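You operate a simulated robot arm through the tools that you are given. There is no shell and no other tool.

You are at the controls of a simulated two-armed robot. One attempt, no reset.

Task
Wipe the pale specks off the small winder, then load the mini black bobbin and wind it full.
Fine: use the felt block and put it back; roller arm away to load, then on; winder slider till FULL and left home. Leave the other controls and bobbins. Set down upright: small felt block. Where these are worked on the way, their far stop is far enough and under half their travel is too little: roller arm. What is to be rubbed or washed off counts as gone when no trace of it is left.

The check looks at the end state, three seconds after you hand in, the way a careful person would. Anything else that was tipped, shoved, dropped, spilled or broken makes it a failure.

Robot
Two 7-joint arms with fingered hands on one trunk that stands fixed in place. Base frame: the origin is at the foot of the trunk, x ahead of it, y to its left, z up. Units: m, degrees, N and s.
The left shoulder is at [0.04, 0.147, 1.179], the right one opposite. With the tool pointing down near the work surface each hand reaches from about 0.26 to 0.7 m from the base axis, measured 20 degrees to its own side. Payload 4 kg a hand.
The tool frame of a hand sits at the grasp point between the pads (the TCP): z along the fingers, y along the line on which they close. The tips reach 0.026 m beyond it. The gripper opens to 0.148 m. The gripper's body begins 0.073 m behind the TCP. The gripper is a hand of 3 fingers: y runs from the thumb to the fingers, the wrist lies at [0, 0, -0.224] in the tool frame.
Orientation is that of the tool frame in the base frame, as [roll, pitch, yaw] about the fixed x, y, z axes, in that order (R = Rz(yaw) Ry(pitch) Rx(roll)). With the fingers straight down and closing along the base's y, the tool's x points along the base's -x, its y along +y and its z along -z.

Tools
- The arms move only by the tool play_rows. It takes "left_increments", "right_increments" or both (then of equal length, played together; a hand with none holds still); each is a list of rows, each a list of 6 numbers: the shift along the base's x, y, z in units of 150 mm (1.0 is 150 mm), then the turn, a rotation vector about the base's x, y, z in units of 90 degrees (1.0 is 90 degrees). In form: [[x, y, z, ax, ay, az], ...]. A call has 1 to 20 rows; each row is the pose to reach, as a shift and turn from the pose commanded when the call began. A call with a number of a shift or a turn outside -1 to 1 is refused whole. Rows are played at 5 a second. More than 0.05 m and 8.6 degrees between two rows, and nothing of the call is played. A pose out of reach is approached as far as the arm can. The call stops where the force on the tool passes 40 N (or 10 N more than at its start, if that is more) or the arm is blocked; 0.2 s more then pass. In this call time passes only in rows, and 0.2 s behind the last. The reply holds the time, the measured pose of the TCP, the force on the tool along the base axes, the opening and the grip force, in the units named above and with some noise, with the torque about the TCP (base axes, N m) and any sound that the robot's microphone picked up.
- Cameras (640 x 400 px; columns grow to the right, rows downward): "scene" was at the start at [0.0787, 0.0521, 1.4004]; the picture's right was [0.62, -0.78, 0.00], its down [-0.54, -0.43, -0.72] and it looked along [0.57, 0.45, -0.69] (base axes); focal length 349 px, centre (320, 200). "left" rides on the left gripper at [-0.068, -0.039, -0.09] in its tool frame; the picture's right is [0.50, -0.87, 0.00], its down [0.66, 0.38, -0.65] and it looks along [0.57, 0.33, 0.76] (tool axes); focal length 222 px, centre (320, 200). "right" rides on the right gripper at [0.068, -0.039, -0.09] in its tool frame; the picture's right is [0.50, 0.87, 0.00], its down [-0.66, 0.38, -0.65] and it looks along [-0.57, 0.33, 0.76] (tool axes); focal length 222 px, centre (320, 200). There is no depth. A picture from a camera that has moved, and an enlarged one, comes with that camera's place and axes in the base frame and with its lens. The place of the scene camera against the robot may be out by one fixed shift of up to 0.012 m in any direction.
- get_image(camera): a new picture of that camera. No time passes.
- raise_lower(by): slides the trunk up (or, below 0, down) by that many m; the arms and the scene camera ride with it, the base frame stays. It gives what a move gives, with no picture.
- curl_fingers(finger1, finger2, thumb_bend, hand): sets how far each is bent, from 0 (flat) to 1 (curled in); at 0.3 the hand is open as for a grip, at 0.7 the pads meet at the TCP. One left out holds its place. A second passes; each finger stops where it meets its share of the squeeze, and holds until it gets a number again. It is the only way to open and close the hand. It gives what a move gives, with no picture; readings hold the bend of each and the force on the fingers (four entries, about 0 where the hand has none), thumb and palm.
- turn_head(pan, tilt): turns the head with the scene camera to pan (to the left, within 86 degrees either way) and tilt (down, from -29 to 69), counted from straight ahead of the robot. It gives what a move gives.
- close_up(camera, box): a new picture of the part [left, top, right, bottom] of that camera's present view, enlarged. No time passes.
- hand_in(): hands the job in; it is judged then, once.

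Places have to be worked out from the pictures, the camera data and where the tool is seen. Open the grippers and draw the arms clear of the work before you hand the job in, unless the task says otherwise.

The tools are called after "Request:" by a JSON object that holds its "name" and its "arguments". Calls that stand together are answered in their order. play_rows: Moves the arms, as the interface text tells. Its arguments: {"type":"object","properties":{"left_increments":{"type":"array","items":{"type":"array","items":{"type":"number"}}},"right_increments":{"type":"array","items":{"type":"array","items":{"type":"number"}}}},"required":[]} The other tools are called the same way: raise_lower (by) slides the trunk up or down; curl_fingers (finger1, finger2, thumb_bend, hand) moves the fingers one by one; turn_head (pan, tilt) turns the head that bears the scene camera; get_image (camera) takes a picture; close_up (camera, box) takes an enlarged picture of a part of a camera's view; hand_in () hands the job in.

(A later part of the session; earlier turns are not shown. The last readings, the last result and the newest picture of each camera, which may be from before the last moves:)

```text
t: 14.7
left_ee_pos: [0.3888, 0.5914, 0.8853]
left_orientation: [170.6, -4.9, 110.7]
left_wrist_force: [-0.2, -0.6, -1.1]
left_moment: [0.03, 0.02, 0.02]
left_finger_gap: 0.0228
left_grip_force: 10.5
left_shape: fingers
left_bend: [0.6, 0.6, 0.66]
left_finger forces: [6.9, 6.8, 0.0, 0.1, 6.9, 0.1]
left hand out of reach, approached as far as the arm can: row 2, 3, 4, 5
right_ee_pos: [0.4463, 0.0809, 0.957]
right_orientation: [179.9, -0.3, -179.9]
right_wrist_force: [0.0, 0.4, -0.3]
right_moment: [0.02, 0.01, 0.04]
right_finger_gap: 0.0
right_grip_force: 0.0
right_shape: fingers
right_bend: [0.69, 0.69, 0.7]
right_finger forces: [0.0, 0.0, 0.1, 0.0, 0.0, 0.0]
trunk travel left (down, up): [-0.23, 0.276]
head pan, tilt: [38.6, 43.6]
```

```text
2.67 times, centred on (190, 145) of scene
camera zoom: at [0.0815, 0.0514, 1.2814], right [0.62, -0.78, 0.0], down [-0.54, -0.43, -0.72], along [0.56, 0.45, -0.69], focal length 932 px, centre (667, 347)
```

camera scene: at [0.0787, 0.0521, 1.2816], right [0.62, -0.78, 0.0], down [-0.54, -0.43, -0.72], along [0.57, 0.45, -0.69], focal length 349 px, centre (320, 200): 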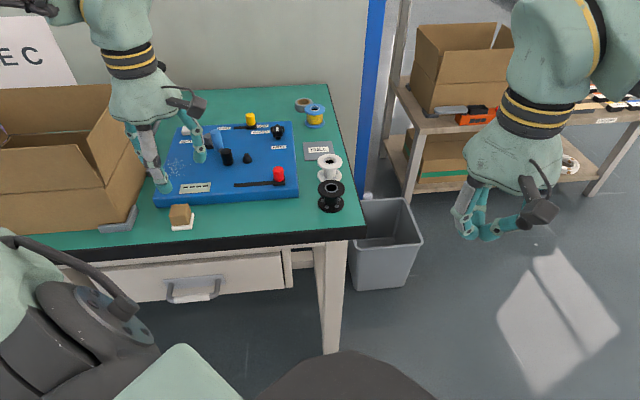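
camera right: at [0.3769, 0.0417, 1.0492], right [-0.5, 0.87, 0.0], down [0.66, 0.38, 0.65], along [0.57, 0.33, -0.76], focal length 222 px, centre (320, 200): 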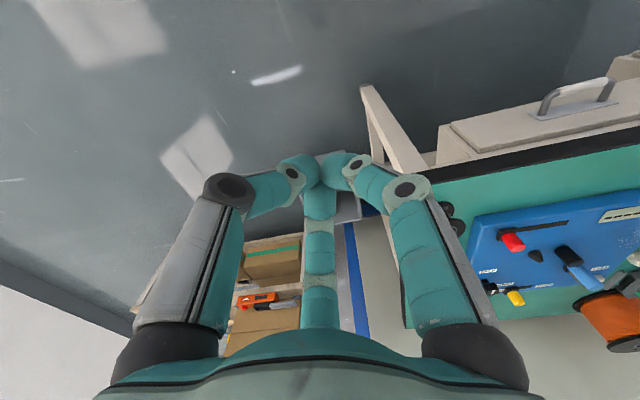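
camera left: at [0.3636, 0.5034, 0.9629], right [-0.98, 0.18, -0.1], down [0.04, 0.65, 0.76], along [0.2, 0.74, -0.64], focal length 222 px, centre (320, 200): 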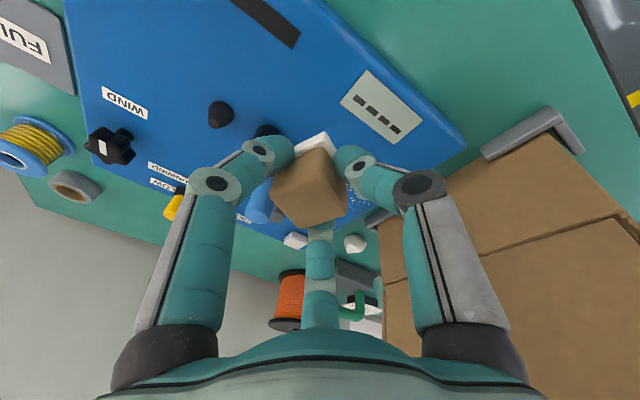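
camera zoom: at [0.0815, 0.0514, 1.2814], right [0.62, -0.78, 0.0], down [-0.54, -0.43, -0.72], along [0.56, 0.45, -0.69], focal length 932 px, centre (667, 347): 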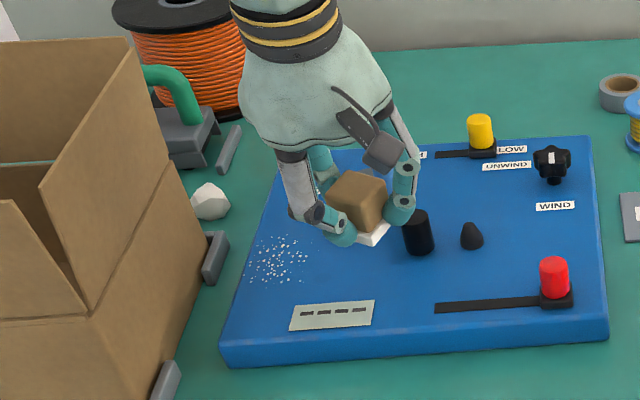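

The left arm can't twist that way here: it strayed to (0.389, 0.591) with a tilt, though nothing was touched. I'll retrace the path and then use the opposite turn, toward yaw 225, which is more natural for the left arm.

Request:
{"name": "play_rows", "arguments": {"left_increments": [[-0.11, -0.18, 0.0, 0, 0, 0], [-0.22, -0.4, 0.0, 0, 0, 0.083], [-0.34, -0.6, 0.0, 0, 0, 0.166], [-0.44, -0.8, 0.0, 0, 0, 0.25], [-0.54, -0.9, 0.0, 0, 0, 0.333]]}}

Request:
{"name": "get_image", "arguments": {"camera": "left"}}

Request:
{"name": "get_image", "arguments": {"camera": "scene"}}

```text
t: 15.9
left_ee_pos: [0.3053, 0.4543, 0.8863]
left_orientation: [170.4, -4.8, 140.7]
left_wrist_force: [-0.3, 0.4, -0.3]
left_moment: [0.01, -0.02, 0.0]
left_finger_gap: 0.0226
left_grip_force: 10.0
left_shape: fingers
left_bend: [0.6, 0.6, 0.66]
left_finger forces: [6.8, 6.7, 0.0, 0.1, 6.8, 0.0]
right_ee_pos: [0.4448, 0.0808, 0.9585]
right_orientation: [-180.0, -0.1, -179.9]
right_wrist_force: [0.1, 0.3, 0.7]
right_moment: [0.0, 0.0, 0.01]
right_finger_gap: 0.0003
right_grip_force: 0.0
right_shape: fingers
right_bend: [0.69, 0.69, 0.7]
right_finger forces: [0.1, 0.0, 0.1, 0.1, 0.0, 0.0]
trunk travel left (down, up): [-0.23, 0.276]
head pan, tilt: [38.6, 43.6]
```

```text
taken
camera left: at [0.3273, 0.3675, 0.9651], right [-0.94, -0.34, -0.1], down [-0.29, 0.58, 0.76], along [-0.2, 0.74, -0.64], focal length 222 px, centre (320, 200)
```

left: 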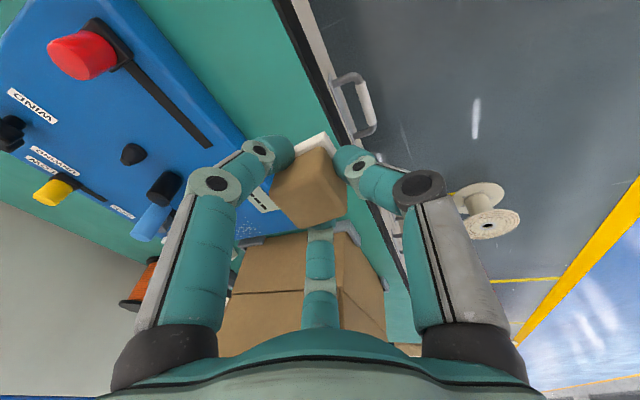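

```text
taken
camera scene: at [0.0784, 0.052, 1.2816], right [0.62, -0.78, 0.0], down [-0.54, -0.43, -0.72], along [0.57, 0.45, -0.69], focal length 349 px, centre (320, 200)
```

scene: 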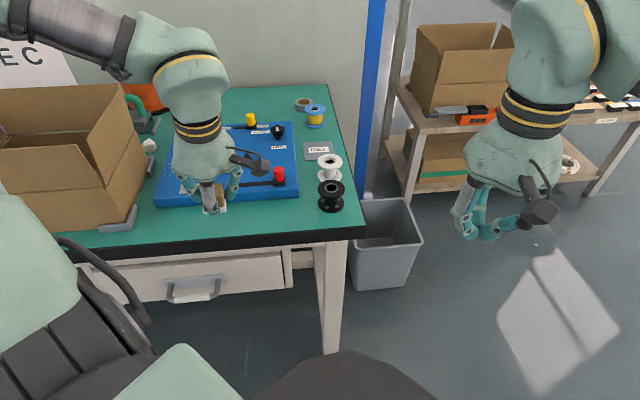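

The hand is tilted about 10.7°, so I'll level it first.

Request:
{"name": "play_rows", "arguments": {"left_increments": [[0, 0, 0, -0.058, 0.0134, 0], [0, 0, 0, -0.116, 0.0268, 0]]}}

```text
t: 16.5
left_ee_pos: [0.3046, 0.4545, 0.8879]
left_orientation: [-179.9, 0.0, 140.2]
left_wrist_force: [-0.5, -0.6, -1.3]
left_moment: [-0.03, 0.02, 0.01]
left_finger_gap: 0.0226
left_grip_force: 10.1
left_shape: fingers
left_bend: [0.6, 0.6, 0.66]
left_finger forces: [6.8, 6.7, 0.0, 0.0, 6.8, 0.0]
right_ee_pos: [0.4439, 0.08, 0.9587]
right_orientation: [180.0, -0.1, -180.0]
right_wrist_force: [0.8, 0.0, -0.1]
right_moment: [0.01, 0.02, 0.01]
right_finger_gap: 0.0001
right_grip_force: 0.2
right_shape: fingers
right_bend: [0.69, 0.69, 0.7]
right_finger forces: [0.0, 0.1, 0.1, 0.0, 0.0, 0.0]
trunk travel left (down, up): [-0.23, 0.276]
head pan, tilt: [38.6, 43.6]
```

Level again. Next I'll yaw the hand to 225° in place, over the free area.

Request:
{"name": "play_rows", "arguments": {"left_increments": [[0, 0, 0.02, 0, 0, 0.094], [0, 0, 0.04, 0, 0, 0.188], [0, 0, 0.04, 0, 0, 0.282], [0, 0, 0.04, 0, 0, 0.376], [0, 0, 0.04, 0, 0, 0.47], [0, 0, 0.04, 0, 0, 0.565], [0, 0, 0.04, 0, 0, 0.659], [0, 0, 0.04, 0, 0, 0.753], [0, 0, 0.04, 0, 0, 0.847], [0, 0, 0.04, 0, 0, 0.942]]}}

Request:
{"name": "get_image", "arguments": {"camera": "left"}}

Request:
{"name": "get_image", "arguments": {"camera": "scene"}}

```text
t: 18.7
left_ee_pos: [0.3057, 0.4526, 0.8915]
left_orientation: [180.0, 0.0, -134.8]
left_wrist_force: [-0.1, 0.5, -1.1]
left_moment: [0.03, 0.01, -0.01]
left_finger_gap: 0.0227
left_grip_force: 9.4
left_shape: fingers
left_bend: [0.6, 0.6, 0.66]
left_finger forces: [6.7, 6.7, 0.0, 0.0, 6.6, 0.0]
right_ee_pos: [0.4438, 0.08, 0.9587]
right_orientation: [-179.9, -0.1, -179.9]
right_wrist_force: [0.0, 0.0, 0.0]
right_moment: [0.02, 0.01, 0.0]
right_finger_gap: 0.0003
right_grip_force: 0.1
right_shape: fingers
right_bend: [0.69, 0.69, 0.7]
right_finger forces: [0.0, 0.0, 0.1, 0.0, 0.0, 0.0]
trunk travel left (down, up): [-0.23, 0.276]
head pan, tilt: [38.6, 43.6]
```

```text
taken
camera left: at [0.3791, 0.475, 0.9844], right [0.26, -0.97, 0.0], down [-0.73, -0.2, 0.65], along [-0.63, -0.17, -0.76], focal length 222 px, centre (320, 200)
```

left: 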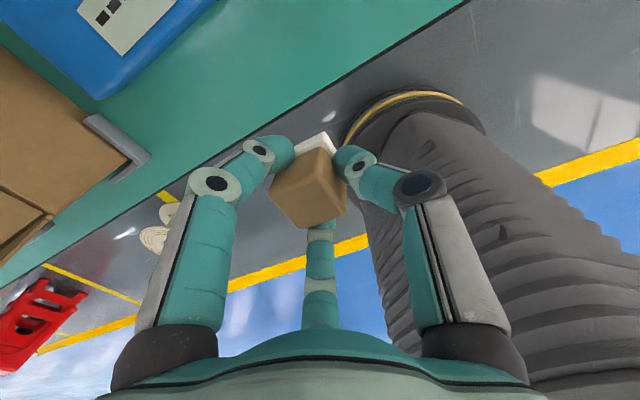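

```text
taken
camera scene: at [0.0787, 0.0521, 1.2816], right [0.62, -0.78, 0.0], down [-0.54, -0.43, -0.72], along [0.57, 0.45, -0.69], focal length 349 px, centre (320, 200)
```

scene: 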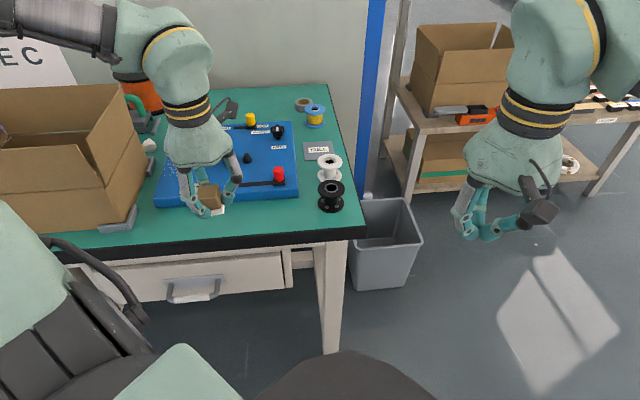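

Yaw 225 is reached with the block held. I'll go toward the specks at safe height, stopping halfway.

Request:
{"name": "play_rows", "arguments": {"left_increments": [[0.07, 0.25, 0, 0, 0, 0], [0.14, 0.5, 0, 0, 0, 0], [0.2, 0.75, 0, 0, 0, 0], [0.26, 1.0, 0, 0, 0, 0]]}}

Request:
{"name": "play_rows", "arguments": {"left_increments": [[0.05, 0.2, 0, 0, 0, 0], [0.09, 0.4, 0, 0, 0, 0], [0.14, 0.63, 0, 0, 0, 0]]}}

Request:
{"name": "get_image", "arguments": {"camera": "left"}}

Request:
{"name": "close_up", "arguments": {"camera": "scene", "box": [60, 60, 300, 220]}}

```text
t: 19.7
left_ee_pos: [0.3443, 0.6055, 0.8918]
left_orientation: [-179.9, -0.1, -135.2]
left_wrist_force: [0.1, -0.5, -1.4]
left_moment: [-0.03, 0.03, 0.02]
left_finger_gap: 0.0223
left_grip_force: 10.1
left_shape: fingers
left_bend: [0.6, 0.6, 0.66]
left_finger forces: [6.5, 6.5, 0.0, 0.0, 6.6, 0.0]
right_ee_pos: [0.444, 0.0811, 0.9586]
right_orientation: [-180.0, 0.0, -180.0]
right_wrist_force: [0.6, 1.0, -0.9]
right_moment: [-0.03, -0.02, 0.03]
right_finger_gap: 0.0002
right_grip_force: 0.1
right_shape: fingers
right_bend: [0.69, 0.69, 0.7]
right_finger forces: [0.1, 0.1, 0.0, 0.0, 0.1, 0.0]
trunk travel left (down, up): [-0.23, 0.276]
head pan, tilt: [38.6, 43.6]
```

```text
t: 20.5
left_ee_pos: [0.3669, 0.6982, 0.8921]
left_orientation: [-179.9, -0.1, -135.0]
left_wrist_force: [1.1, -0.7, -1.3]
left_moment: [-0.02, 0.0, -0.02]
left_finger_gap: 0.0226
left_grip_force: 10.1
left_shape: fingers
left_bend: [0.6, 0.6, 0.66]
left_finger forces: [6.5, 6.3, 0.1, 0.0, 6.6, 0.0]
right_ee_pos: [0.4446, 0.0808, 0.9569]
right_orientation: [-180.0, -0.1, 180.0]
right_wrist_force: [-0.7, 0.9, -0.3]
right_moment: [-0.01, -0.02, 0.04]
right_finger_gap: 0.0001
right_grip_force: 0.1
right_shape: fingers
right_bend: [0.69, 0.69, 0.7]
right_finger forces: [0.1, 0.0, 0.0, 0.1, 0.0, 0.1]
trunk travel left (down, up): [-0.23, 0.276]
head pan, tilt: [38.6, 43.6]
```

```text
taken
camera left: at [0.4413, 0.7196, 0.9832], right [0.26, -0.97, 0.0], down [-0.73, -0.19, 0.65], along [-0.63, -0.17, -0.76], focal length 222 px, centre (320, 200)
```

left: 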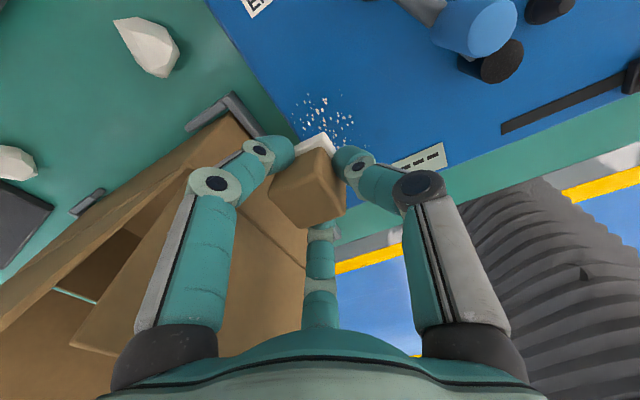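

```text
2.50 times, centred on (180, 140) of scene
camera zoom: at [0.0796, 0.0527, 1.2815], right [0.62, -0.78, 0.0], down [-0.54, -0.43, -0.72], along [0.57, 0.45, -0.69], focal length 873 px, centre (670, 350)
```

zoom: 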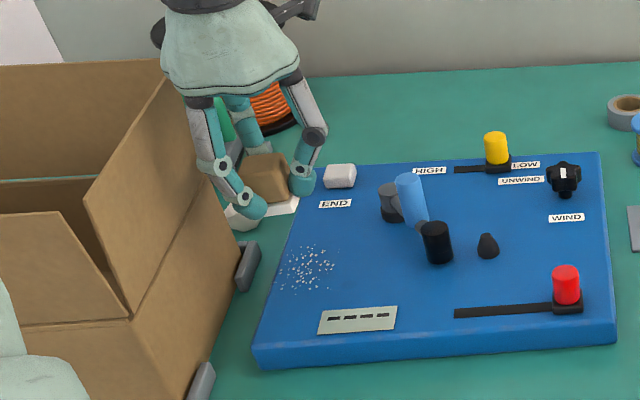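

The pose is reachable, and the specks centre is about (0.365, 0.693) on a panel top near z 0.78. I'll lower in stages toward contact.

Request:
{"name": "play_rows", "arguments": {"left_increments": [[-0.01, -0.03, -0.2, 0, 0, 0], [-0.013, -0.033, -0.36, 0, 0, 0], [-0.013, -0.033, -0.42, 0, 0, 0]]}}

Request:
{"name": "close_up", "arguments": {"camera": "scene", "box": [100, 90, 260, 210]}}

Request:
{"name": "get_image", "arguments": {"camera": "left"}}

```text
t: 21.3
left_ee_pos: [0.3626, 0.6936, 0.8292]
left_orientation: [180.0, 0.1, -135.0]
left_wrist_force: [-0.1, 0.4, 0.2]
left_moment: [0.04, 0.01, 0.01]
left_finger_gap: 0.0222
left_grip_force: 10.1
left_shape: fingers
left_bend: [0.6, 0.6, 0.66]
left_finger forces: [6.6, 6.5, 0.0, 0.0, 6.3, 0.0]
right_ee_pos: [0.4434, 0.0804, 0.9585]
right_orientation: [180.0, -0.1, -180.0]
right_wrist_force: [0.0, 0.6, 0.4]
right_moment: [0.01, 0.0, 0.0]
right_finger_gap: 0.0
right_grip_force: 0.0
right_shape: fingers
right_bend: [0.69, 0.69, 0.7]
right_finger forces: [0.0, 0.0, 0.0, 0.0, 0.1, 0.1]
trunk travel left (down, up): [-0.23, 0.276]
head pan, tilt: [38.6, 43.6]
```

```text
3.33 times, centred on (180, 150) of scene
camera zoom: at [0.0785, 0.0519, 1.2816], right [0.62, -0.78, 0.0], down [-0.54, -0.43, -0.72], along [0.57, 0.45, -0.69], focal length 1164 px, centre (787, 367)
```

zoom: 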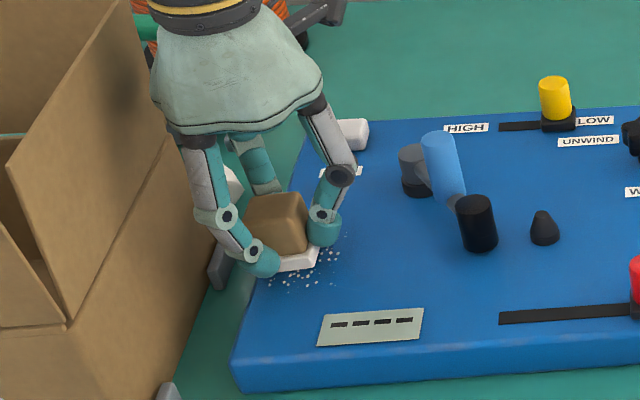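

```text
taken
camera left: at [0.4376, 0.7147, 0.9212], right [0.26, -0.97, 0.0], down [-0.73, -0.2, 0.65], along [-0.63, -0.17, -0.76], focal length 222 px, centre (320, 200)
```

left: 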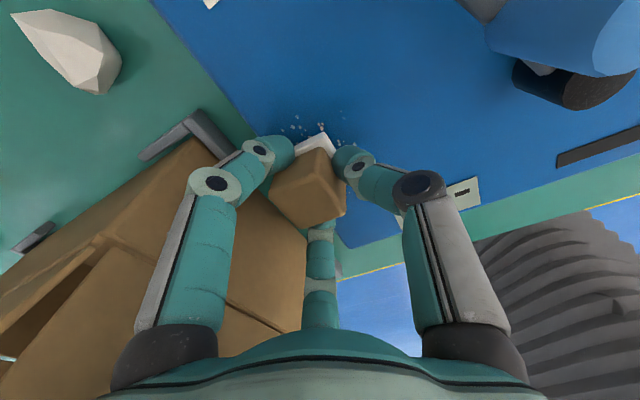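

The block is about centred over the specks and still above the panel, so I'll lower in small steps until I read contact.

Request:
{"name": "play_rows", "arguments": {"left_increments": [[0, 0, -0.015, 0, 0, 0], [0, 0, -0.03, 0, 0, 0]]}}

Request:
{"name": "play_rows", "arguments": {"left_increments": [[0, 0, -0.01, 0, 0, 0], [0, 0, -0.02, 0, 0, 0]]}}

```text
t: 21.9
left_ee_pos: [0.3637, 0.6926, 0.8287]
left_orientation: [180.0, 0.3, -135.1]
left_wrist_force: [1.5, 0.8, 11.5]
left_moment: [0.19, 0.16, -0.02]
left_finger_gap: 0.0222
left_grip_force: 14.2
left_shape: fingers
left_bend: [0.6, 0.6, 0.66]
left_finger forces: [11.5, 10.4, 0.1, 0.0, 7.4, 0.0]
right_ee_pos: [0.4441, 0.0792, 0.9589]
right_orientation: [179.9, 0.0, 180.0]
right_wrist_force: [0.2, -0.3, -0.6]
right_moment: [0.0, -0.01, -0.02]
right_finger_gap: 0.0002
right_grip_force: 0.0
right_shape: fingers
right_bend: [0.69, 0.69, 0.7]
right_finger forces: [0.0, 0.0, 0.1, 0.0, 0.0, 0.1]
trunk travel left (down, up): [-0.23, 0.276]
head pan, tilt: [38.6, 43.6]
```

```text
t: 22.5
left_ee_pos: [0.3628, 0.6926, 0.8261]
left_orientation: [-179.9, 0.5, -135.1]
left_wrist_force: [2.7, 3.8, 26.3]
left_moment: [0.41, 0.17, 0.0]
left_finger_gap: 0.0224
left_grip_force: 19.4
left_shape: fingers
left_bend: [0.6, 0.61, 0.66]
left_finger forces: [16.7, 14.3, 0.1, 0.1, 8.0, 0.0]
right_ee_pos: [0.4437, 0.0772, 0.959]
right_orientation: [179.8, 0.0, -179.9]
right_wrist_force: [0.2, 0.3, -0.4]
right_moment: [0.01, -0.02, 0.03]
right_finger_gap: 0.0003
right_grip_force: 0.1
right_shape: fingers
right_bend: [0.69, 0.69, 0.7]
right_finger forces: [0.0, 0.0, 0.0, 0.0, 0.1, 0.0]
trunk travel left (down, up): [-0.23, 0.276]
head pan, tilt: [38.6, 43.6]
```

Contact was felt near TCP z 0.827, and 26 N is more than needed. I'll ease up 2.5 mm and scrub back and forth in three lanes.

Request:
{"name": "play_rows", "arguments": {"left_increments": [[0.094, 0.094, 0.017, 0, 0, 0], [0.189, 0.189, 0.017, 0, 0, 0], [0.094, 0.094, 0.017, 0, 0, 0], [0, 0, 0.017, 0, 0, 0], [-0.094, -0.094, 0.017, 0, 0, 0], [-0.189, -0.189, 0.017, 0, 0, 0], [-0.246, -0.132, 0.017, 0, 0, 0], [-0.151, -0.037, 0.017, 0, 0, 0], [-0.057, 0.057, 0.017, 0, 0, 0], [0.037, 0.151, 0.017, 0, 0, 0], [0.132, 0.246, 0.017, 0, 0, 0], [0.189, 0.189, 0.017, 0, 0, 0], [0.246, 0.132, 0.017, 0, 0, 0], [0.151, 0.037, 0.017, 0, 0, 0], [0.057, -0.057, 0.017, 0, 0, 0], [-0.037, -0.151, 0.017, 0, 0, 0], [-0.132, -0.246, 0.017, 0, 0, 0], [-0.037, -0.151, 0.017, 0, 0, 0], [0.057, -0.057, 0.017, 0, 0, 0], [0, 0, 0.017, 0, 0, 0]]}}

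Request:
{"name": "close_up", "arguments": {"camera": "scene", "box": [100, 90, 260, 210]}}

Request:
{"name": "get_image", "arguments": {"camera": "left"}}

```text
t: 26.7
left_ee_pos: [0.3642, 0.6923, 0.827]
left_orientation: [179.9, 0.2, -135.1]
left_wrist_force: [3.0, -3.2, 10.2]
left_moment: [0.02, 0.04, 0.06]
left_finger_gap: 0.0208
left_grip_force: 13.8
left_shape: fingers
left_bend: [0.61, 0.61, 0.66]
left_finger forces: [9.0, 9.9, 0.0, 0.0, 8.8, 0.0]
right_ee_pos: [0.4428, 0.0777, 0.9585]
right_orientation: [179.9, -0.1, -180.0]
right_wrist_force: [-0.7, -0.7, 0.4]
right_moment: [-0.02, -0.01, 0.02]
right_finger_gap: 0.0002
right_grip_force: 0.1
right_shape: fingers
right_bend: [0.69, 0.69, 0.7]
right_finger forces: [0.0, 0.0, 0.1, 0.0, 0.1, 0.1]
trunk travel left (down, up): [-0.23, 0.276]
head pan, tilt: [38.6, 43.6]
```

```text
3.33 times, centred on (180, 150) of scene
camera zoom: at [0.0779, 0.0503, 1.2817], right [0.62, -0.78, 0.0], down [-0.54, -0.43, -0.73], along [0.57, 0.45, -0.69], focal length 1164 px, centre (787, 367)
```

zoom: 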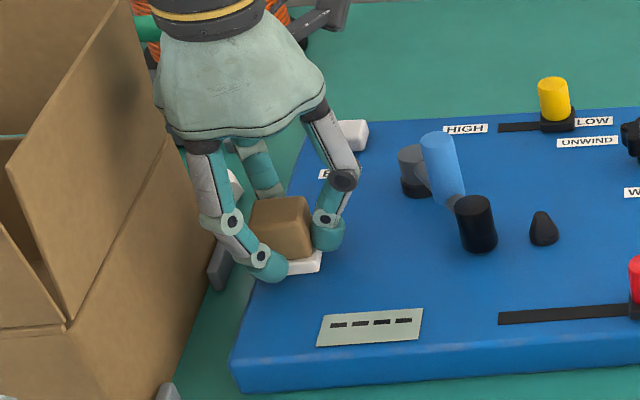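

```text
taken
camera left: at [0.438, 0.7131, 0.9185], right [0.26, -0.97, 0.0], down [-0.73, -0.2, 0.65], along [-0.63, -0.17, -0.76], focal length 222 px, centre (320, 200)
```

left: 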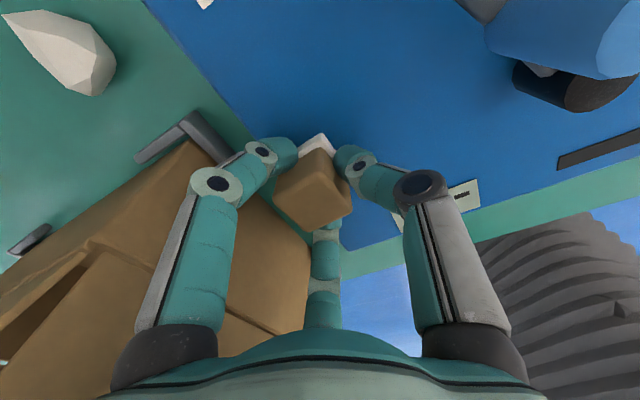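

No specks remain in view. I'll lift the block and move it aside to inspect the whole panel.

Request:
{"name": "play_rows", "arguments": {"left_increments": [[0, 0, 0.15, 0, 0, 0], [0, 0, 0.3, 0, 0, 0], [0, 0, 0.43, 0, 0, 0], [-0.06, -0.25, 0.43, 0, 0, 0], [-0.1, -0.5, 0.43, 0, 0, 0], [-0.14, -0.75, 0.43, 0, 0, 0], [-0.2, -1.0, 0.43, 0, 0, 0]]}}

Request:
{"name": "play_rows", "arguments": {"left_increments": [[-0.05, -0.2, 0, 0, 0, 0], [-0.1, -0.4, 0, 0, 0, 0], [-0.14, -0.6, 0, 0, 0, 0]]}}

Request:
{"name": "get_image", "arguments": {"camera": "scene"}}

Request:
{"name": "close_up", "arguments": {"camera": "scene", "box": [140, 110, 240, 210]}}

Request:
{"name": "get_image", "arguments": {"camera": "left"}}

```text
t: 28.3
left_ee_pos: [0.3326, 0.5438, 0.8897]
left_orientation: [-180.0, 0.1, -134.9]
left_wrist_force: [-1.0, 0.0, -1.5]
left_moment: [0.0, -0.03, -0.01]
left_finger_gap: 0.0201
left_grip_force: 9.6
left_shape: fingers
left_bend: [0.61, 0.6, 0.67]
left_finger forces: [6.9, 6.2, 0.0, 0.1, 5.7, 0.1]
right_ee_pos: [0.4438, 0.0797, 0.9587]
right_orientation: [179.8, 0.0, 180.0]
right_wrist_force: [0.0, 0.0, 0.1]
right_moment: [0.02, -0.02, 0.01]
right_finger_gap: 0.0005
right_grip_force: 0.1
right_shape: fingers
right_bend: [0.69, 0.69, 0.7]
right_finger forces: [0.0, 0.1, 0.1, 0.1, 0.0, 0.1]
trunk travel left (down, up): [-0.23, 0.276]
head pan, tilt: [38.6, 43.6]
```

```text
t: 29.1
left_ee_pos: [0.3105, 0.4534, 0.8879]
left_orientation: [-180.0, -0.1, -135.0]
left_wrist_force: [0.2, 0.4, -1.0]
left_moment: [0.0, 0.0, -0.01]
left_finger_gap: 0.0202
left_grip_force: 9.3
left_shape: fingers
left_bend: [0.61, 0.6, 0.67]
left_finger forces: [6.8, 6.1, 0.0, 0.1, 5.6, 0.0]
right_ee_pos: [0.4441, 0.0796, 0.9589]
right_orientation: [180.0, -0.1, 180.0]
right_wrist_force: [0.4, 0.5, -0.3]
right_moment: [-0.02, 0.0, 0.02]
right_finger_gap: 0.0003
right_grip_force: 0.0
right_shape: fingers
right_bend: [0.69, 0.69, 0.7]
right_finger forces: [0.0, 0.0, 0.1, 0.0, 0.0, 0.0]
trunk travel left (down, up): [-0.23, 0.276]
head pan, tilt: [38.6, 43.6]
```

```text
taken
camera scene: at [0.0787, 0.0517, 1.2816], right [0.62, -0.78, 0.0], down [-0.54, -0.43, -0.72], along [0.57, 0.45, -0.69], focal length 349 px, centre (320, 200)
```

scene: 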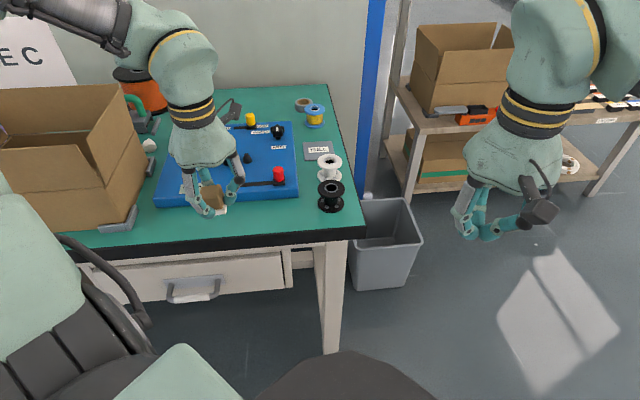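

```text
4.00 times, centred on (190, 160) of scene
camera zoom: at [0.0787, 0.0517, 1.2816], right [0.62, -0.78, 0.0], down [-0.54, -0.43, -0.72], along [0.57, 0.45, -0.69], focal length 1397 px, centre (840, 360)
```

zoom: 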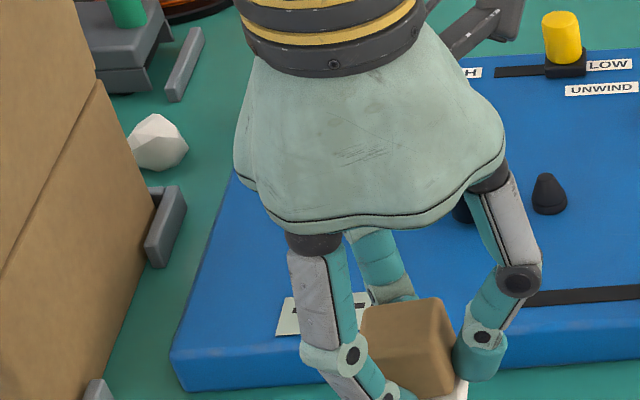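

```text
taken
camera left: at [0.3852, 0.4746, 0.9799], right [0.26, -0.97, 0.0], down [-0.73, -0.2, 0.65], along [-0.63, -0.17, -0.76], focal length 222 px, centre (320, 200)
```

left: 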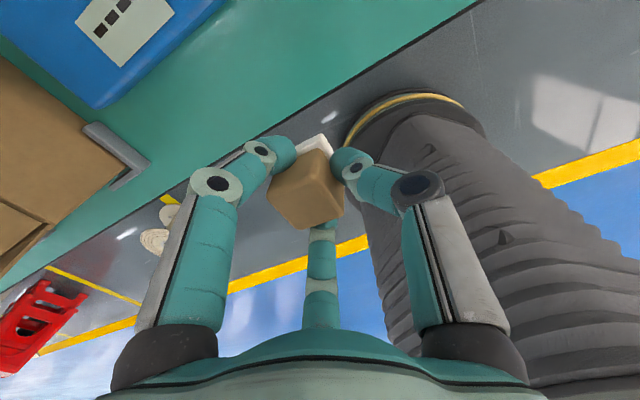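

The palm hides part of the wiped patch. I'll slide the hand right and look again.

Request:
{"name": "play_rows", "arguments": {"left_increments": [[0.2, -0.2, 0, 0, 0, 0], [0.4, -0.4, 0, 0, 0, 0], [0.6, -0.6, 0, 0, 0, 0]]}}

Request:
{"name": "close_up", "arguments": {"camera": "scene", "box": [140, 110, 240, 210]}}

```text
t: 29.9
left_ee_pos: [0.4021, 0.3615, 0.8905]
left_orientation: [179.9, 0.1, -135.1]
left_wrist_force: [0.7, -0.3, -0.5]
left_moment: [0.0, 0.0, 0.01]
left_finger_gap: 0.0204
left_grip_force: 9.7
left_shape: fingers
left_bend: [0.61, 0.6, 0.67]
left_finger forces: [6.8, 6.2, 0.0, 0.0, 5.7, 0.0]
right_ee_pos: [0.4451, 0.0795, 0.9579]
right_orientation: [179.9, -0.1, 180.0]
right_wrist_force: [0.1, -0.4, 1.6]
right_moment: [0.01, 0.02, 0.04]
right_finger_gap: 0.0002
right_grip_force: 0.0
right_shape: fingers
right_bend: [0.69, 0.69, 0.7]
right_finger forces: [0.0, 0.1, 0.0, 0.0, 0.0, 0.1]
trunk travel left (down, up): [-0.23, 0.276]
head pan, tilt: [38.6, 43.6]
```

```text
4.00 times, centred on (190, 160) of scene
camera zoom: at [0.0799, 0.051, 1.2816], right [0.62, -0.78, 0.0], down [-0.54, -0.43, -0.72], along [0.57, 0.45, -0.69], focal length 1397 px, centre (840, 360)
```

zoom: 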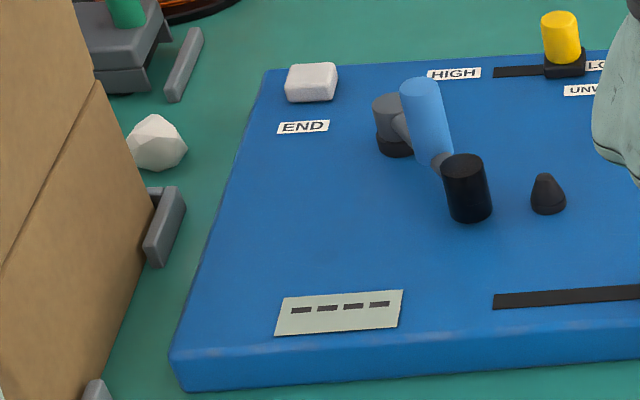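

The panel is fully clean. Next I'll take the block back, returning over the free area and turning the hand back to yaw 135.

Request:
{"name": "play_rows", "arguments": {"left_increments": [[-0.2, 0.2, 0, 0, 0, -0.09], [-0.4, 0.4, 0, 0, 0, -0.18], [-0.63, 0.6, 0, 0, 0, -0.27], [-0.63, 0.6, 0, 0, 0, -0.36], [-0.63, 0.6, 0, 0, 0, -0.45], [-0.63, 0.6, 0, 0, 0, -0.54], [-0.63, 0.6, 0, 0, 0, -0.63], [-0.63, 0.6, 0, 0, 0, -0.72], [-0.63, 0.6, 0, 0, 0, -0.81], [-0.63, 0.6, 0, 0, 0, -0.9], [-0.63, 0.6, 0, 0, 0, -0.99], [-0.63, 0.6, 0, 0, 0, -1.0]]}}

Request:
{"name": "get_image", "arguments": {"camera": "left"}}

```text
t: 32.5
left_ee_pos: [0.3073, 0.4543, 0.8886]
left_orientation: [180.0, 0.0, 134.9]
left_wrist_force: [0.1, 1.0, -1.5]
left_moment: [0.01, -0.03, 0.01]
left_finger_gap: 0.0197
left_grip_force: 9.4
left_shape: fingers
left_bend: [0.61, 0.6, 0.67]
left_finger forces: [6.7, 5.9, 0.1, 0.1, 5.4, 0.0]
right_ee_pos: [0.4447, 0.0806, 0.9591]
right_orientation: [-179.9, -0.2, 180.0]
right_wrist_force: [0.0, -0.5, 0.4]
right_moment: [-0.02, -0.02, 0.03]
right_finger_gap: 0.0001
right_grip_force: 0.1
right_shape: fingers
right_bend: [0.69, 0.69, 0.7]
right_finger forces: [0.1, 0.0, 0.0, 0.0, 0.1, 0.0]
trunk travel left (down, up): [-0.23, 0.276]
head pan, tilt: [38.6, 43.6]
```

```text
taken
camera left: at [0.3261, 0.3797, 0.9806], right [-0.97, -0.26, 0.0], down [-0.19, 0.73, 0.65], along [-0.17, 0.63, -0.76], focal length 222 px, centre (320, 200)
```

left: 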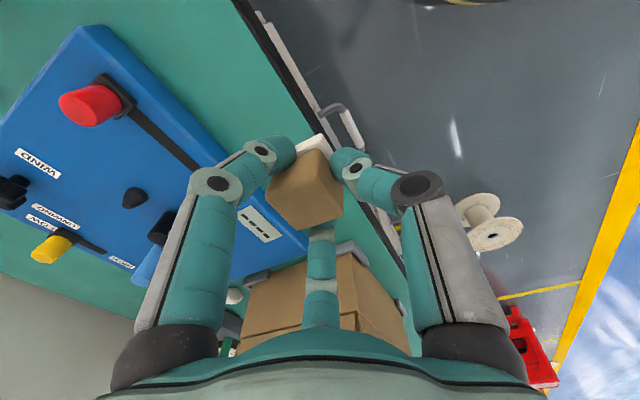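

Yaw 135 again. I'll move over the block's original spot and lower to just above the table.

Request:
{"name": "play_rows", "arguments": {"left_increments": [[-0.05, 0.2, 0, 0, 0, 0], [-0.1, 0.4, 0, 0, 0, 0], [-0.182, 0.705, 0, 0, 0, 0], [-0.182, 0.705, -0.2, 0, 0, 0], [-0.182, 0.705, -0.4, 0, 0, 0], [-0.182, 0.705, -0.5, 0, 0, 0], [-0.182, 0.705, -0.56, 0, 0, 0]]}}

Request:
{"name": "close_up", "arguments": {"camera": "scene", "box": [130, 160, 250, 250]}}

Request:
{"name": "get_image", "arguments": {"camera": "left"}}

```text
t: 34.1
left_ee_pos: [0.2794, 0.559, 0.8061]
left_orientation: [-179.9, 0.0, 134.9]
left_wrist_force: [0.9, 0.5, -1.3]
left_moment: [0.01, -0.01, 0.03]
left_finger_gap: 0.02
left_grip_force: 9.4
left_shape: fingers
left_bend: [0.61, 0.6, 0.67]
left_finger forces: [6.6, 5.9, 0.1, 0.0, 5.4, 0.0]
right_ee_pos: [0.4443, 0.0808, 0.9587]
right_orientation: [-180.0, -0.1, -180.0]
right_wrist_force: [0.2, -0.1, 0.4]
right_moment: [-0.01, -0.02, 0.01]
right_finger_gap: 0.0002
right_grip_force: 0.0
right_shape: fingers
right_bend: [0.69, 0.69, 0.7]
right_finger forces: [0.0, 0.0, 0.0, 0.1, 0.0, 0.0]
trunk travel left (down, up): [-0.23, 0.276]
head pan, tilt: [38.6, 43.6]
```

```text
4.44 times, centred on (190, 205) of scene
camera zoom: at [0.0789, 0.0523, 1.2816], right [0.62, -0.78, 0.0], down [-0.54, -0.43, -0.72], along [0.57, 0.45, -0.69], focal length 1552 px, centre (898, 178)
```

zoom: 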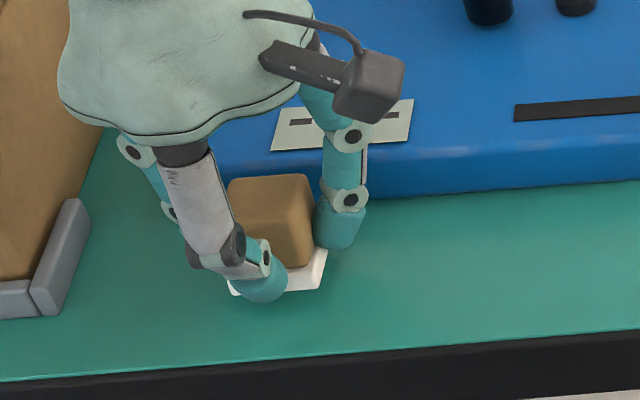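

```text
taken
camera left: at [0.2995, 0.4851, 0.8979], right [-0.97, -0.26, 0.0], down [-0.2, 0.73, 0.65], along [-0.17, 0.63, -0.76], focal length 222 px, centre (320, 200)
```

left: 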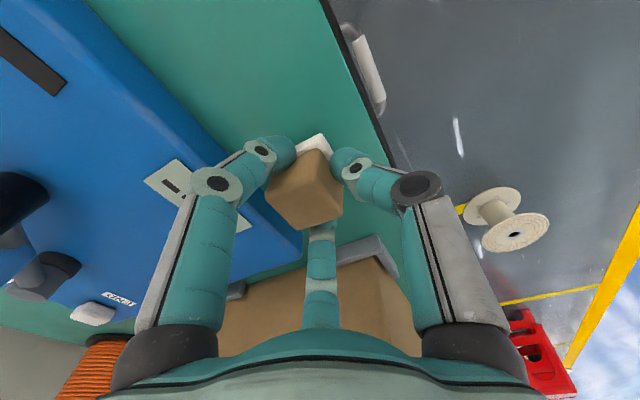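

The block hovers about 5 mm off its original footprint. I'll nudge it and lower until light contact.

Request:
{"name": "play_rows", "arguments": {"left_increments": [[-0.007, -0.04, -0.02, 0, 0, 0], [-0.007, -0.04, -0.04, 0, 0, 0]]}}

Request:
{"name": "play_rows", "arguments": {"left_increments": [[0, 0, -0.01, 0, 0, 0], [0, 0, -0.02, 0, 0, 0]]}}

```text
t: 34.7
left_ee_pos: [0.2796, 0.5534, 0.8015]
left_orientation: [-180.0, 0.0, 135.0]
left_wrist_force: [-0.9, -0.6, -1.0]
left_moment: [-0.01, -0.02, -0.02]
left_finger_gap: 0.0198
left_grip_force: 9.1
left_shape: fingers
left_bend: [0.61, 0.6, 0.67]
left_finger forces: [6.6, 5.9, 0.1, 0.0, 5.4, 0.1]
right_ee_pos: [0.4439, 0.0807, 0.9588]
right_orientation: [180.0, 0.0, 179.9]
right_wrist_force: [0.3, -0.8, -0.5]
right_moment: [0.01, 0.0, -0.03]
right_finger_gap: 0.0001
right_grip_force: 0.0
right_shape: fingers
right_bend: [0.69, 0.69, 0.7]
right_finger forces: [0.0, 0.0, 0.0, 0.1, 0.0, 0.0]
trunk travel left (down, up): [-0.23, 0.276]
head pan, tilt: [38.6, 43.6]
```

```text
t: 35.3
left_ee_pos: [0.2784, 0.5536, 0.7978]
left_orientation: [179.9, 0.0, 135.0]
left_wrist_force: [-1.2, -0.6, 5.5]
left_moment: [0.07, -0.06, 0.03]
left_finger_gap: 0.0198
left_grip_force: 11.2
left_shape: fingers
left_bend: [0.61, 0.6, 0.66]
left_finger forces: [8.4, 8.1, 0.0, 0.0, 6.5, 0.1]
right_ee_pos: [0.4429, 0.0801, 0.9589]
right_orientation: [179.8, 0.0, 180.0]
right_wrist_force: [0.3, 0.2, 0.2]
right_moment: [0.02, 0.02, 0.0]
right_finger_gap: 0.0001
right_grip_force: 0.1
right_shape: fingers
right_bend: [0.69, 0.69, 0.7]
right_finger forces: [0.1, 0.0, 0.1, 0.0, 0.0, 0.0]
trunk travel left (down, up): [-0.23, 0.276]
head pan, tilt: [38.6, 43.6]
```

Contact reads 5.5 N at z 0.798, so the block is down. I'll compare its place before opening.

Request:
{"name": "close_up", "arguments": {"camera": "scene", "box": [130, 160, 250, 250]}}

```text
4.44 times, centred on (190, 205) of scene
camera zoom: at [0.0781, 0.0512, 1.2817], right [0.62, -0.78, 0.0], down [-0.54, -0.43, -0.72], along [0.57, 0.45, -0.69], focal length 1552 px, centre (898, 178)
```

zoom: 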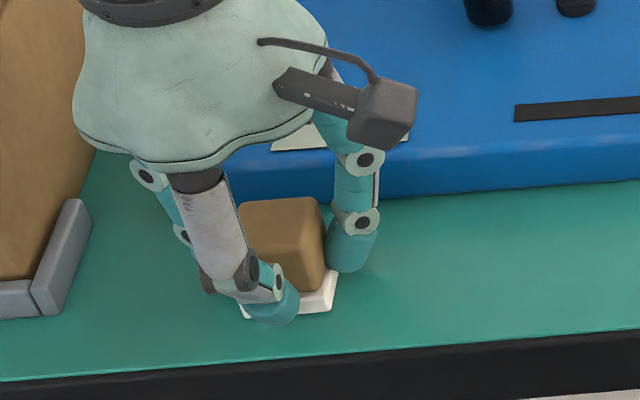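

The block sits within about 3 mm of its original place. I'll open the hand gradually.

Request:
{"name": "curl_fingers", "arguments": {"hand": "left", "finger1": 0.54, "finger2": 0.54, "thumb_bend": 0.58}}

Request:
{"name": "curl_fingers", "arguments": {"hand": "left", "finger1": 0.43, "finger2": 0.43, "thumb_bend": 0.43}}

Request:
{"name": "play_rows", "arguments": {"left_increments": [[0, 0, 0.1, 0, 0, 0], [0, 0, 0.3, 0, 0, 0], [0, 0, 0.6, 0, 0, 0], [0, -0.2, 0.8, 0, 0, 0], [0, -0.4, 0.9, 0, 0, 0]]}}

Request:
{"name": "get_image", "arguments": {"camera": "left"}}

Request:
{"name": "close_up", "arguments": {"camera": "scene", "box": [130, 110, 290, 250]}}

```text
t: 36.3
left_ee_pos: [0.2787, 0.5535, 0.7974]
left_orientation: [-180.0, 0.0, 135.0]
left_wrist_force: [0.6, 0.4, -0.3]
left_moment: [0.01, 0.0, -0.01]
left_finger_gap: 0.0436
left_grip_force: 0.0
left_shape: fingers
left_bend: [0.54, 0.54, 0.57]
left_finger forces: [0.0, 0.1, 0.1, 0.0, 0.0, 0.0]
right_ee_pos: [0.4442, 0.0796, 0.9581]
right_orientation: [180.0, -0.1, 180.0]
right_wrist_force: [-1.0, -0.3, -0.7]
right_moment: [0.01, -0.01, 0.01]
right_finger_gap: 0.0003
right_grip_force: 0.0
right_shape: fingers
right_bend: [0.69, 0.69, 0.7]
right_finger forces: [0.0, 0.0, 0.0, 0.0, 0.1, 0.1]
trunk travel left (down, up): [-0.23, 0.276]
head pan, tilt: [38.6, 43.6]
```

```text
t: 37.3
left_ee_pos: [0.2795, 0.5535, 0.7967]
left_orientation: [-180.0, 0.0, 134.9]
left_wrist_force: [0.1, 0.8, 0.7]
left_moment: [0.0, -0.01, -0.02]
left_finger_gap: 0.0848
left_grip_force: 0.1
left_shape: fingers
left_bend: [0.43, 0.43, 0.43]
left_finger forces: [0.1, 0.0, 0.0, 0.0, 0.0, 0.0]
right_ee_pos: [0.4436, 0.0793, 0.9587]
right_orientation: [-180.0, -0.1, 180.0]
right_wrist_force: [0.5, 0.0, -0.1]
right_moment: [0.0, 0.0, 0.04]
right_finger_gap: 0.0
right_grip_force: 0.0
right_shape: fingers
right_bend: [0.69, 0.69, 0.7]
right_finger forces: [0.0, 0.1, 0.1, 0.0, 0.1, 0.1]
trunk travel left (down, up): [-0.23, 0.276]
head pan, tilt: [38.6, 43.6]
```

```text
t: 38.5
left_ee_pos: [0.2786, 0.4944, 0.9319]
left_orientation: [-180.0, 0.0, 134.9]
left_wrist_force: [0.0, -0.5, 0.1]
left_moment: [0.0, -0.03, -0.03]
left_finger_gap: 0.085
left_grip_force: 0.1
left_shape: fingers
left_bend: [0.43, 0.43, 0.43]
left_finger forces: [0.0, 0.0, 0.1, 0.0, 0.0, 0.0]
right_ee_pos: [0.4432, 0.0806, 0.9592]
right_orientation: [180.0, 0.0, 180.0]
right_wrist_force: [1.4, 0.0, 0.8]
right_moment: [0.01, -0.01, 0.02]
right_finger_gap: 0.0001
right_grip_force: 0.0
right_shape: fingers
right_bend: [0.69, 0.69, 0.7]
right_finger forces: [0.0, 0.0, 0.0, 0.1, 0.0, 0.0]
trunk travel left (down, up): [-0.23, 0.276]
head pan, tilt: [38.6, 43.6]
```

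```text
taken
camera left: at [0.2972, 0.42, 1.0239], right [-0.97, -0.26, 0.0], down [-0.2, 0.73, 0.65], along [-0.17, 0.63, -0.76], focal length 222 px, centre (320, 200)
```

left: 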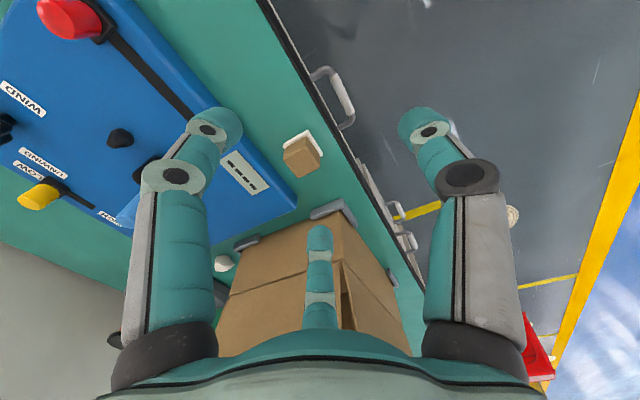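

```text
2.86 times, centred on (210, 180) of scene
camera zoom: at [0.0785, 0.0514, 1.2816], right [0.62, -0.78, 0.0], down [-0.54, -0.43, -0.72], along [0.57, 0.45, -0.69], focal length 998 px, centre (634, 257)
```

zoom: 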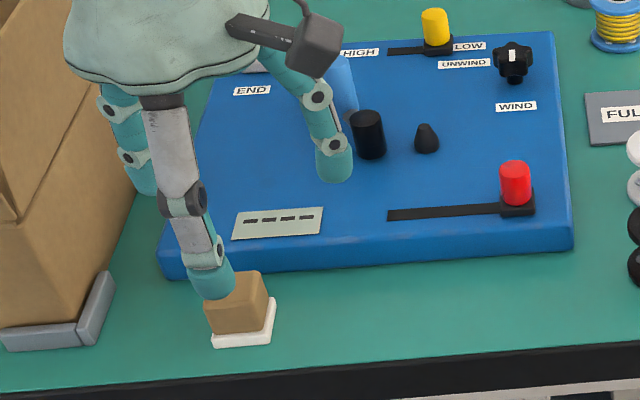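

The block is home and upright. For the roller arm, the blue post reads as a vertical handle near (0.457, 0.641) with its top at z ≈ 0.856, turning about a pivot near (0.466, 0.697). I'll turn the hand to yaw 225 and bring it over for a clear look.

Request:
{"name": "play_rows", "arguments": {"left_increments": [[0.05, 0, 0.02, 0, 0, 0.09], [0.1, -0.02, 0.05, 0, 0, 0.18], [0.2, -0.05, 0.1, 0, 0, 0.27], [0.3, -0.08, 0.1, 0, 0, 0.36], [0.4, -0.1, 0.1, 0, 0, 0.45], [0.5, -0.12, 0.1, 0, 0, 0.54], [0.5, -0.15, 0.1, 0, 0, 0.63], [0.5, -0.15, 0.1, 0, 0, 0.72], [0.5, -0.15, 0.1, 0, 0, 0.81], [0.5, -0.15, 0.1, 0, 0, 0.9], [0.5, -0.15, 0.1, 0, 0, 0.99], [0.5, -0.15, 0.1, 0, 0, 1.0]]}}

Request:
{"name": "get_image", "arguments": {"camera": "left"}}

Request:
{"name": "close_up", "arguments": {"camera": "scene", "box": [180, 110, 360, 220]}}

Request:
{"name": "close_up", "arguments": {"camera": "right", "box": [440, 150, 640, 300]}}

```text
t: 41.1
left_ee_pos: [0.3538, 0.4715, 0.9466]
left_orientation: [-179.9, 0.0, -134.9]
left_wrist_force: [0.4, 0.3, -0.7]
left_moment: [0.02, 0.0, 0.03]
left_finger_gap: 0.0848
left_grip_force: 0.0
left_shape: fingers
left_bend: [0.43, 0.43, 0.43]
left_finger forces: [0.0, 0.0, 0.1, 0.0, 0.0, 0.1]
right_ee_pos: [0.4441, 0.0806, 0.9579]
right_orientation: [-180.0, -0.2, 180.0]
right_wrist_force: [-0.6, 0.1, -0.1]
right_moment: [-0.03, -0.03, 0.03]
right_finger_gap: 0.0002
right_grip_force: 0.1
right_shape: fingers
right_bend: [0.69, 0.69, 0.7]
right_finger forces: [0.0, 0.0, 0.0, 0.1, 0.0, 0.0]
trunk travel left (down, up): [-0.23, 0.276]
head pan, tilt: [38.6, 43.6]
```

```text
taken
camera left: at [0.4276, 0.492, 1.0377], right [0.26, -0.97, 0.0], down [-0.73, -0.2, 0.65], along [-0.63, -0.17, -0.76], focal length 222 px, centre (320, 200)
```

left: 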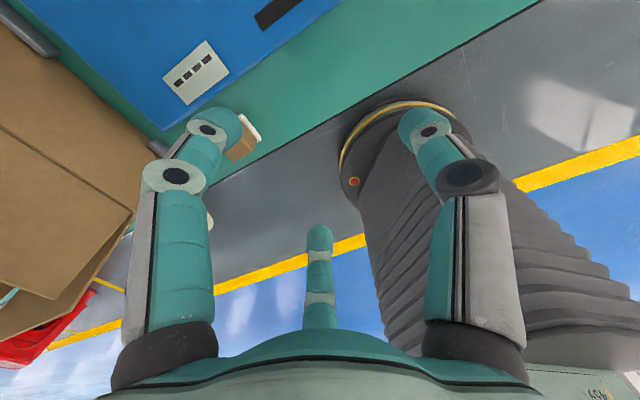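

```text
3.56 times, centred on (270, 165) of scene
camera zoom: at [0.0786, 0.0521, 1.2816], right [0.62, -0.78, 0.0], down [-0.54, -0.43, -0.72], along [0.57, 0.45, -0.69], focal length 1242 px, centre (498, 324)
```

zoom: 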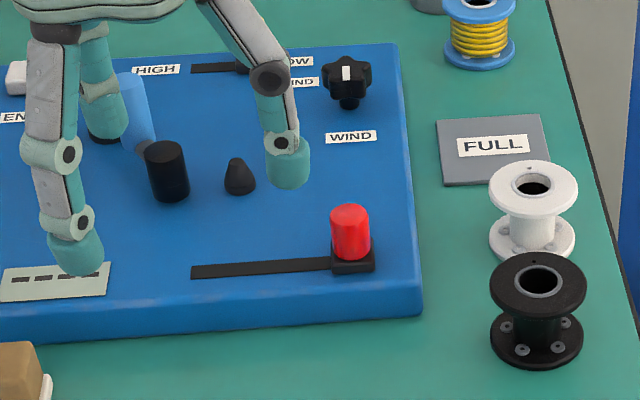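

```text
2.67 times, centred on (540, 225) of right
camera zoom: at [0.3769, 0.042, 1.0491], right [-0.5, 0.87, 0.0], down [0.66, 0.38, 0.65], along [0.57, 0.33, -0.76], focal length 592 px, centre (-267, 133)
```

zoom: 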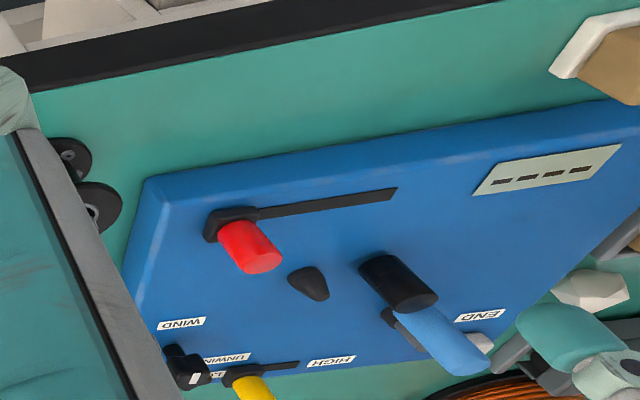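

The right hand's camera confirms that the blue post is a tall vertical handle beside the black roller. I'll tilt the left tool 10° outward for reach, half-close the fingers and hover over the handle.

Request:
{"name": "curl_fingers", "arguments": {"hand": "left", "finger1": 0.5, "finger2": 0.5, "thumb_bend": 0.5}}

Request:
{"name": "play_rows", "arguments": {"left_increments": [[0.13, 0.2, 0, 0.04, -0.035, 0], [0.27, 0.4, 0, 0.085, -0.071, 0], [0.4, 0.6, 0, 0.085, -0.071, 0], [0.53, 0.8, 0, 0.085, -0.071, 0], [0.6, 1.0, 0, 0.085, -0.071, 0]]}}

Request:
{"name": "play_rows", "arguments": {"left_increments": [[0.07, 0.12, -0.1, 0, 0, 0], [0.07, 0.12, -0.25, 0, 0, 0]]}}

Request:
{"name": "get_image", "arguments": {"camera": "left"}}

Request:
{"name": "close_up", "arguments": {"camera": "scene", "box": [160, 90, 320, 210]}}

Request:
{"name": "close_up", "arguments": {"camera": "right", "box": [440, 150, 640, 300]}}

```text
t: 42.1
left_ee_pos: [0.3536, 0.4709, 0.9466]
left_orientation: [-180.0, 0.0, -135.0]
left_wrist_force: [-0.3, 0.1, -0.1]
left_moment: [0.0, 0.0, 0.05]
left_finger_gap: 0.0628
left_grip_force: 0.1
left_shape: fingers
left_bend: [0.5, 0.5, 0.5]
left_finger forces: [0.1, 0.0, 0.0, 0.1, 0.1, 0.0]
right_ee_pos: [0.4436, 0.0798, 0.959]
right_orientation: [180.0, -0.1, -180.0]
right_wrist_force: [-0.6, 0.3, 0.1]
right_moment: [0.0, -0.04, 0.01]
right_finger_gap: 0.0
right_grip_force: 0.0
right_shape: fingers
right_bend: [0.69, 0.69, 0.7]
right_finger forces: [0.0, 0.0, 0.1, 0.1, 0.0, 0.1]
trunk travel left (down, up): [-0.23, 0.276]
head pan, tilt: [38.6, 43.6]
```

```text
t: 43.3
left_ee_pos: [0.4443, 0.6213, 0.946]
left_orientation: [179.1, 10.0, -135.1]
left_wrist_force: [0.4, -0.7, 0.3]
left_moment: [0.01, 0.01, -0.01]
left_finger_gap: 0.0626
left_grip_force: 0.0
left_shape: fingers
left_bend: [0.5, 0.5, 0.5]
left_finger forces: [0.1, 0.0, 0.0, 0.0, 0.1, 0.1]
right_ee_pos: [0.444, 0.0807, 0.957]
right_orientation: [-179.9, -0.1, -179.9]
right_wrist_force: [0.6, -0.7, 0.4]
right_moment: [0.0, 0.01, 0.0]
right_finger_gap: 0.0003
right_grip_force: 0.1
right_shape: fingers
right_bend: [0.69, 0.69, 0.7]
right_finger forces: [0.1, 0.0, 0.0, 0.1, 0.0, 0.0]
trunk travel left (down, up): [-0.23, 0.276]
head pan, tilt: [38.6, 43.6]
```

```text
t: 43.9
left_ee_pos: [0.4549, 0.6378, 0.9083]
left_orientation: [179.2, 9.8, -134.9]
left_wrist_force: [-0.4, 0.2, -0.7]
left_moment: [0.01, 0.0, -0.02]
left_finger_gap: 0.0625
left_grip_force: 0.1
left_shape: fingers
left_bend: [0.5, 0.5, 0.5]
left_finger forces: [0.0, 0.1, 0.0, 0.1, 0.1, 0.1]
right_ee_pos: [0.4437, 0.0802, 0.9591]
right_orientation: [-180.0, 0.0, -180.0]
right_wrist_force: [-0.9, 0.3, -0.3]
right_moment: [0.02, 0.01, -0.03]
right_finger_gap: 0.0001
right_grip_force: 0.0
right_shape: fingers
right_bend: [0.69, 0.69, 0.7]
right_finger forces: [0.0, 0.0, 0.0, 0.0, 0.1, 0.0]
trunk travel left (down, up): [-0.23, 0.276]
head pan, tilt: [38.6, 43.6]
```

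```text
taken
camera left: at [0.5184, 0.6463, 1.0097], right [0.27, -0.96, -0.1], down [-0.8, -0.28, 0.54], along [-0.54, -0.06, -0.84], focal length 222 px, centre (320, 200)
```

left: 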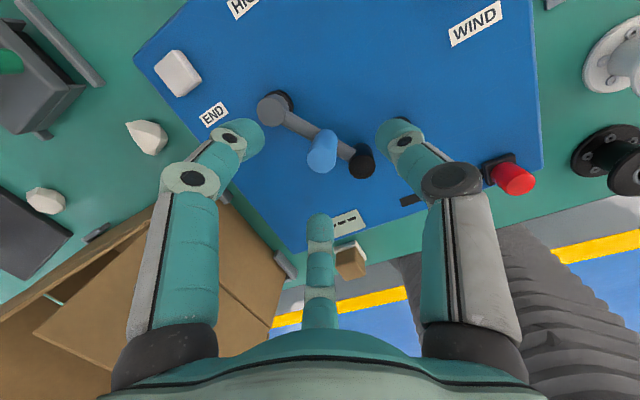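

```text
3.33 times, centred on (240, 150) of scene
camera zoom: at [0.0786, 0.0524, 1.2816], right [0.62, -0.78, 0.0], down [-0.54, -0.43, -0.72], along [0.57, 0.45, -0.69], focal length 1164 px, centre (587, 367)
```

zoom: 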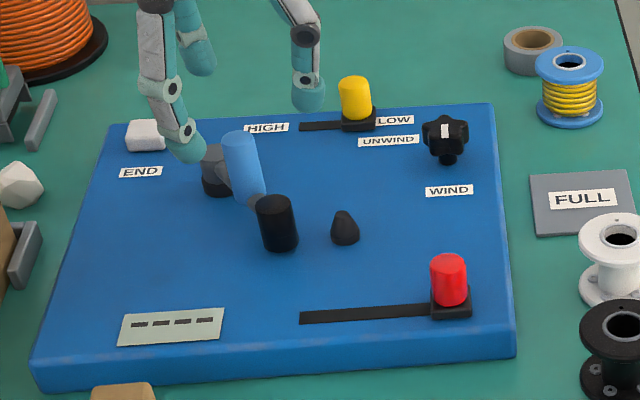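

```text
2.67 times, centred on (540, 225) of right
camera zoom: at [0.3769, 0.0422, 1.0491], right [-0.5, 0.87, 0.0], down [0.66, 0.38, 0.65], along [0.57, 0.33, -0.76], focal length 592 px, centre (-267, 133)
```

zoom: 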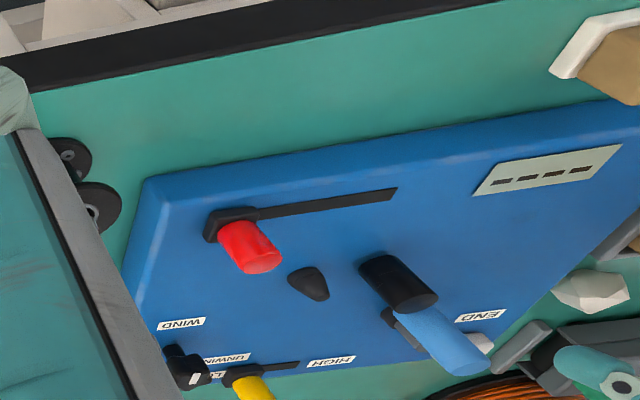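

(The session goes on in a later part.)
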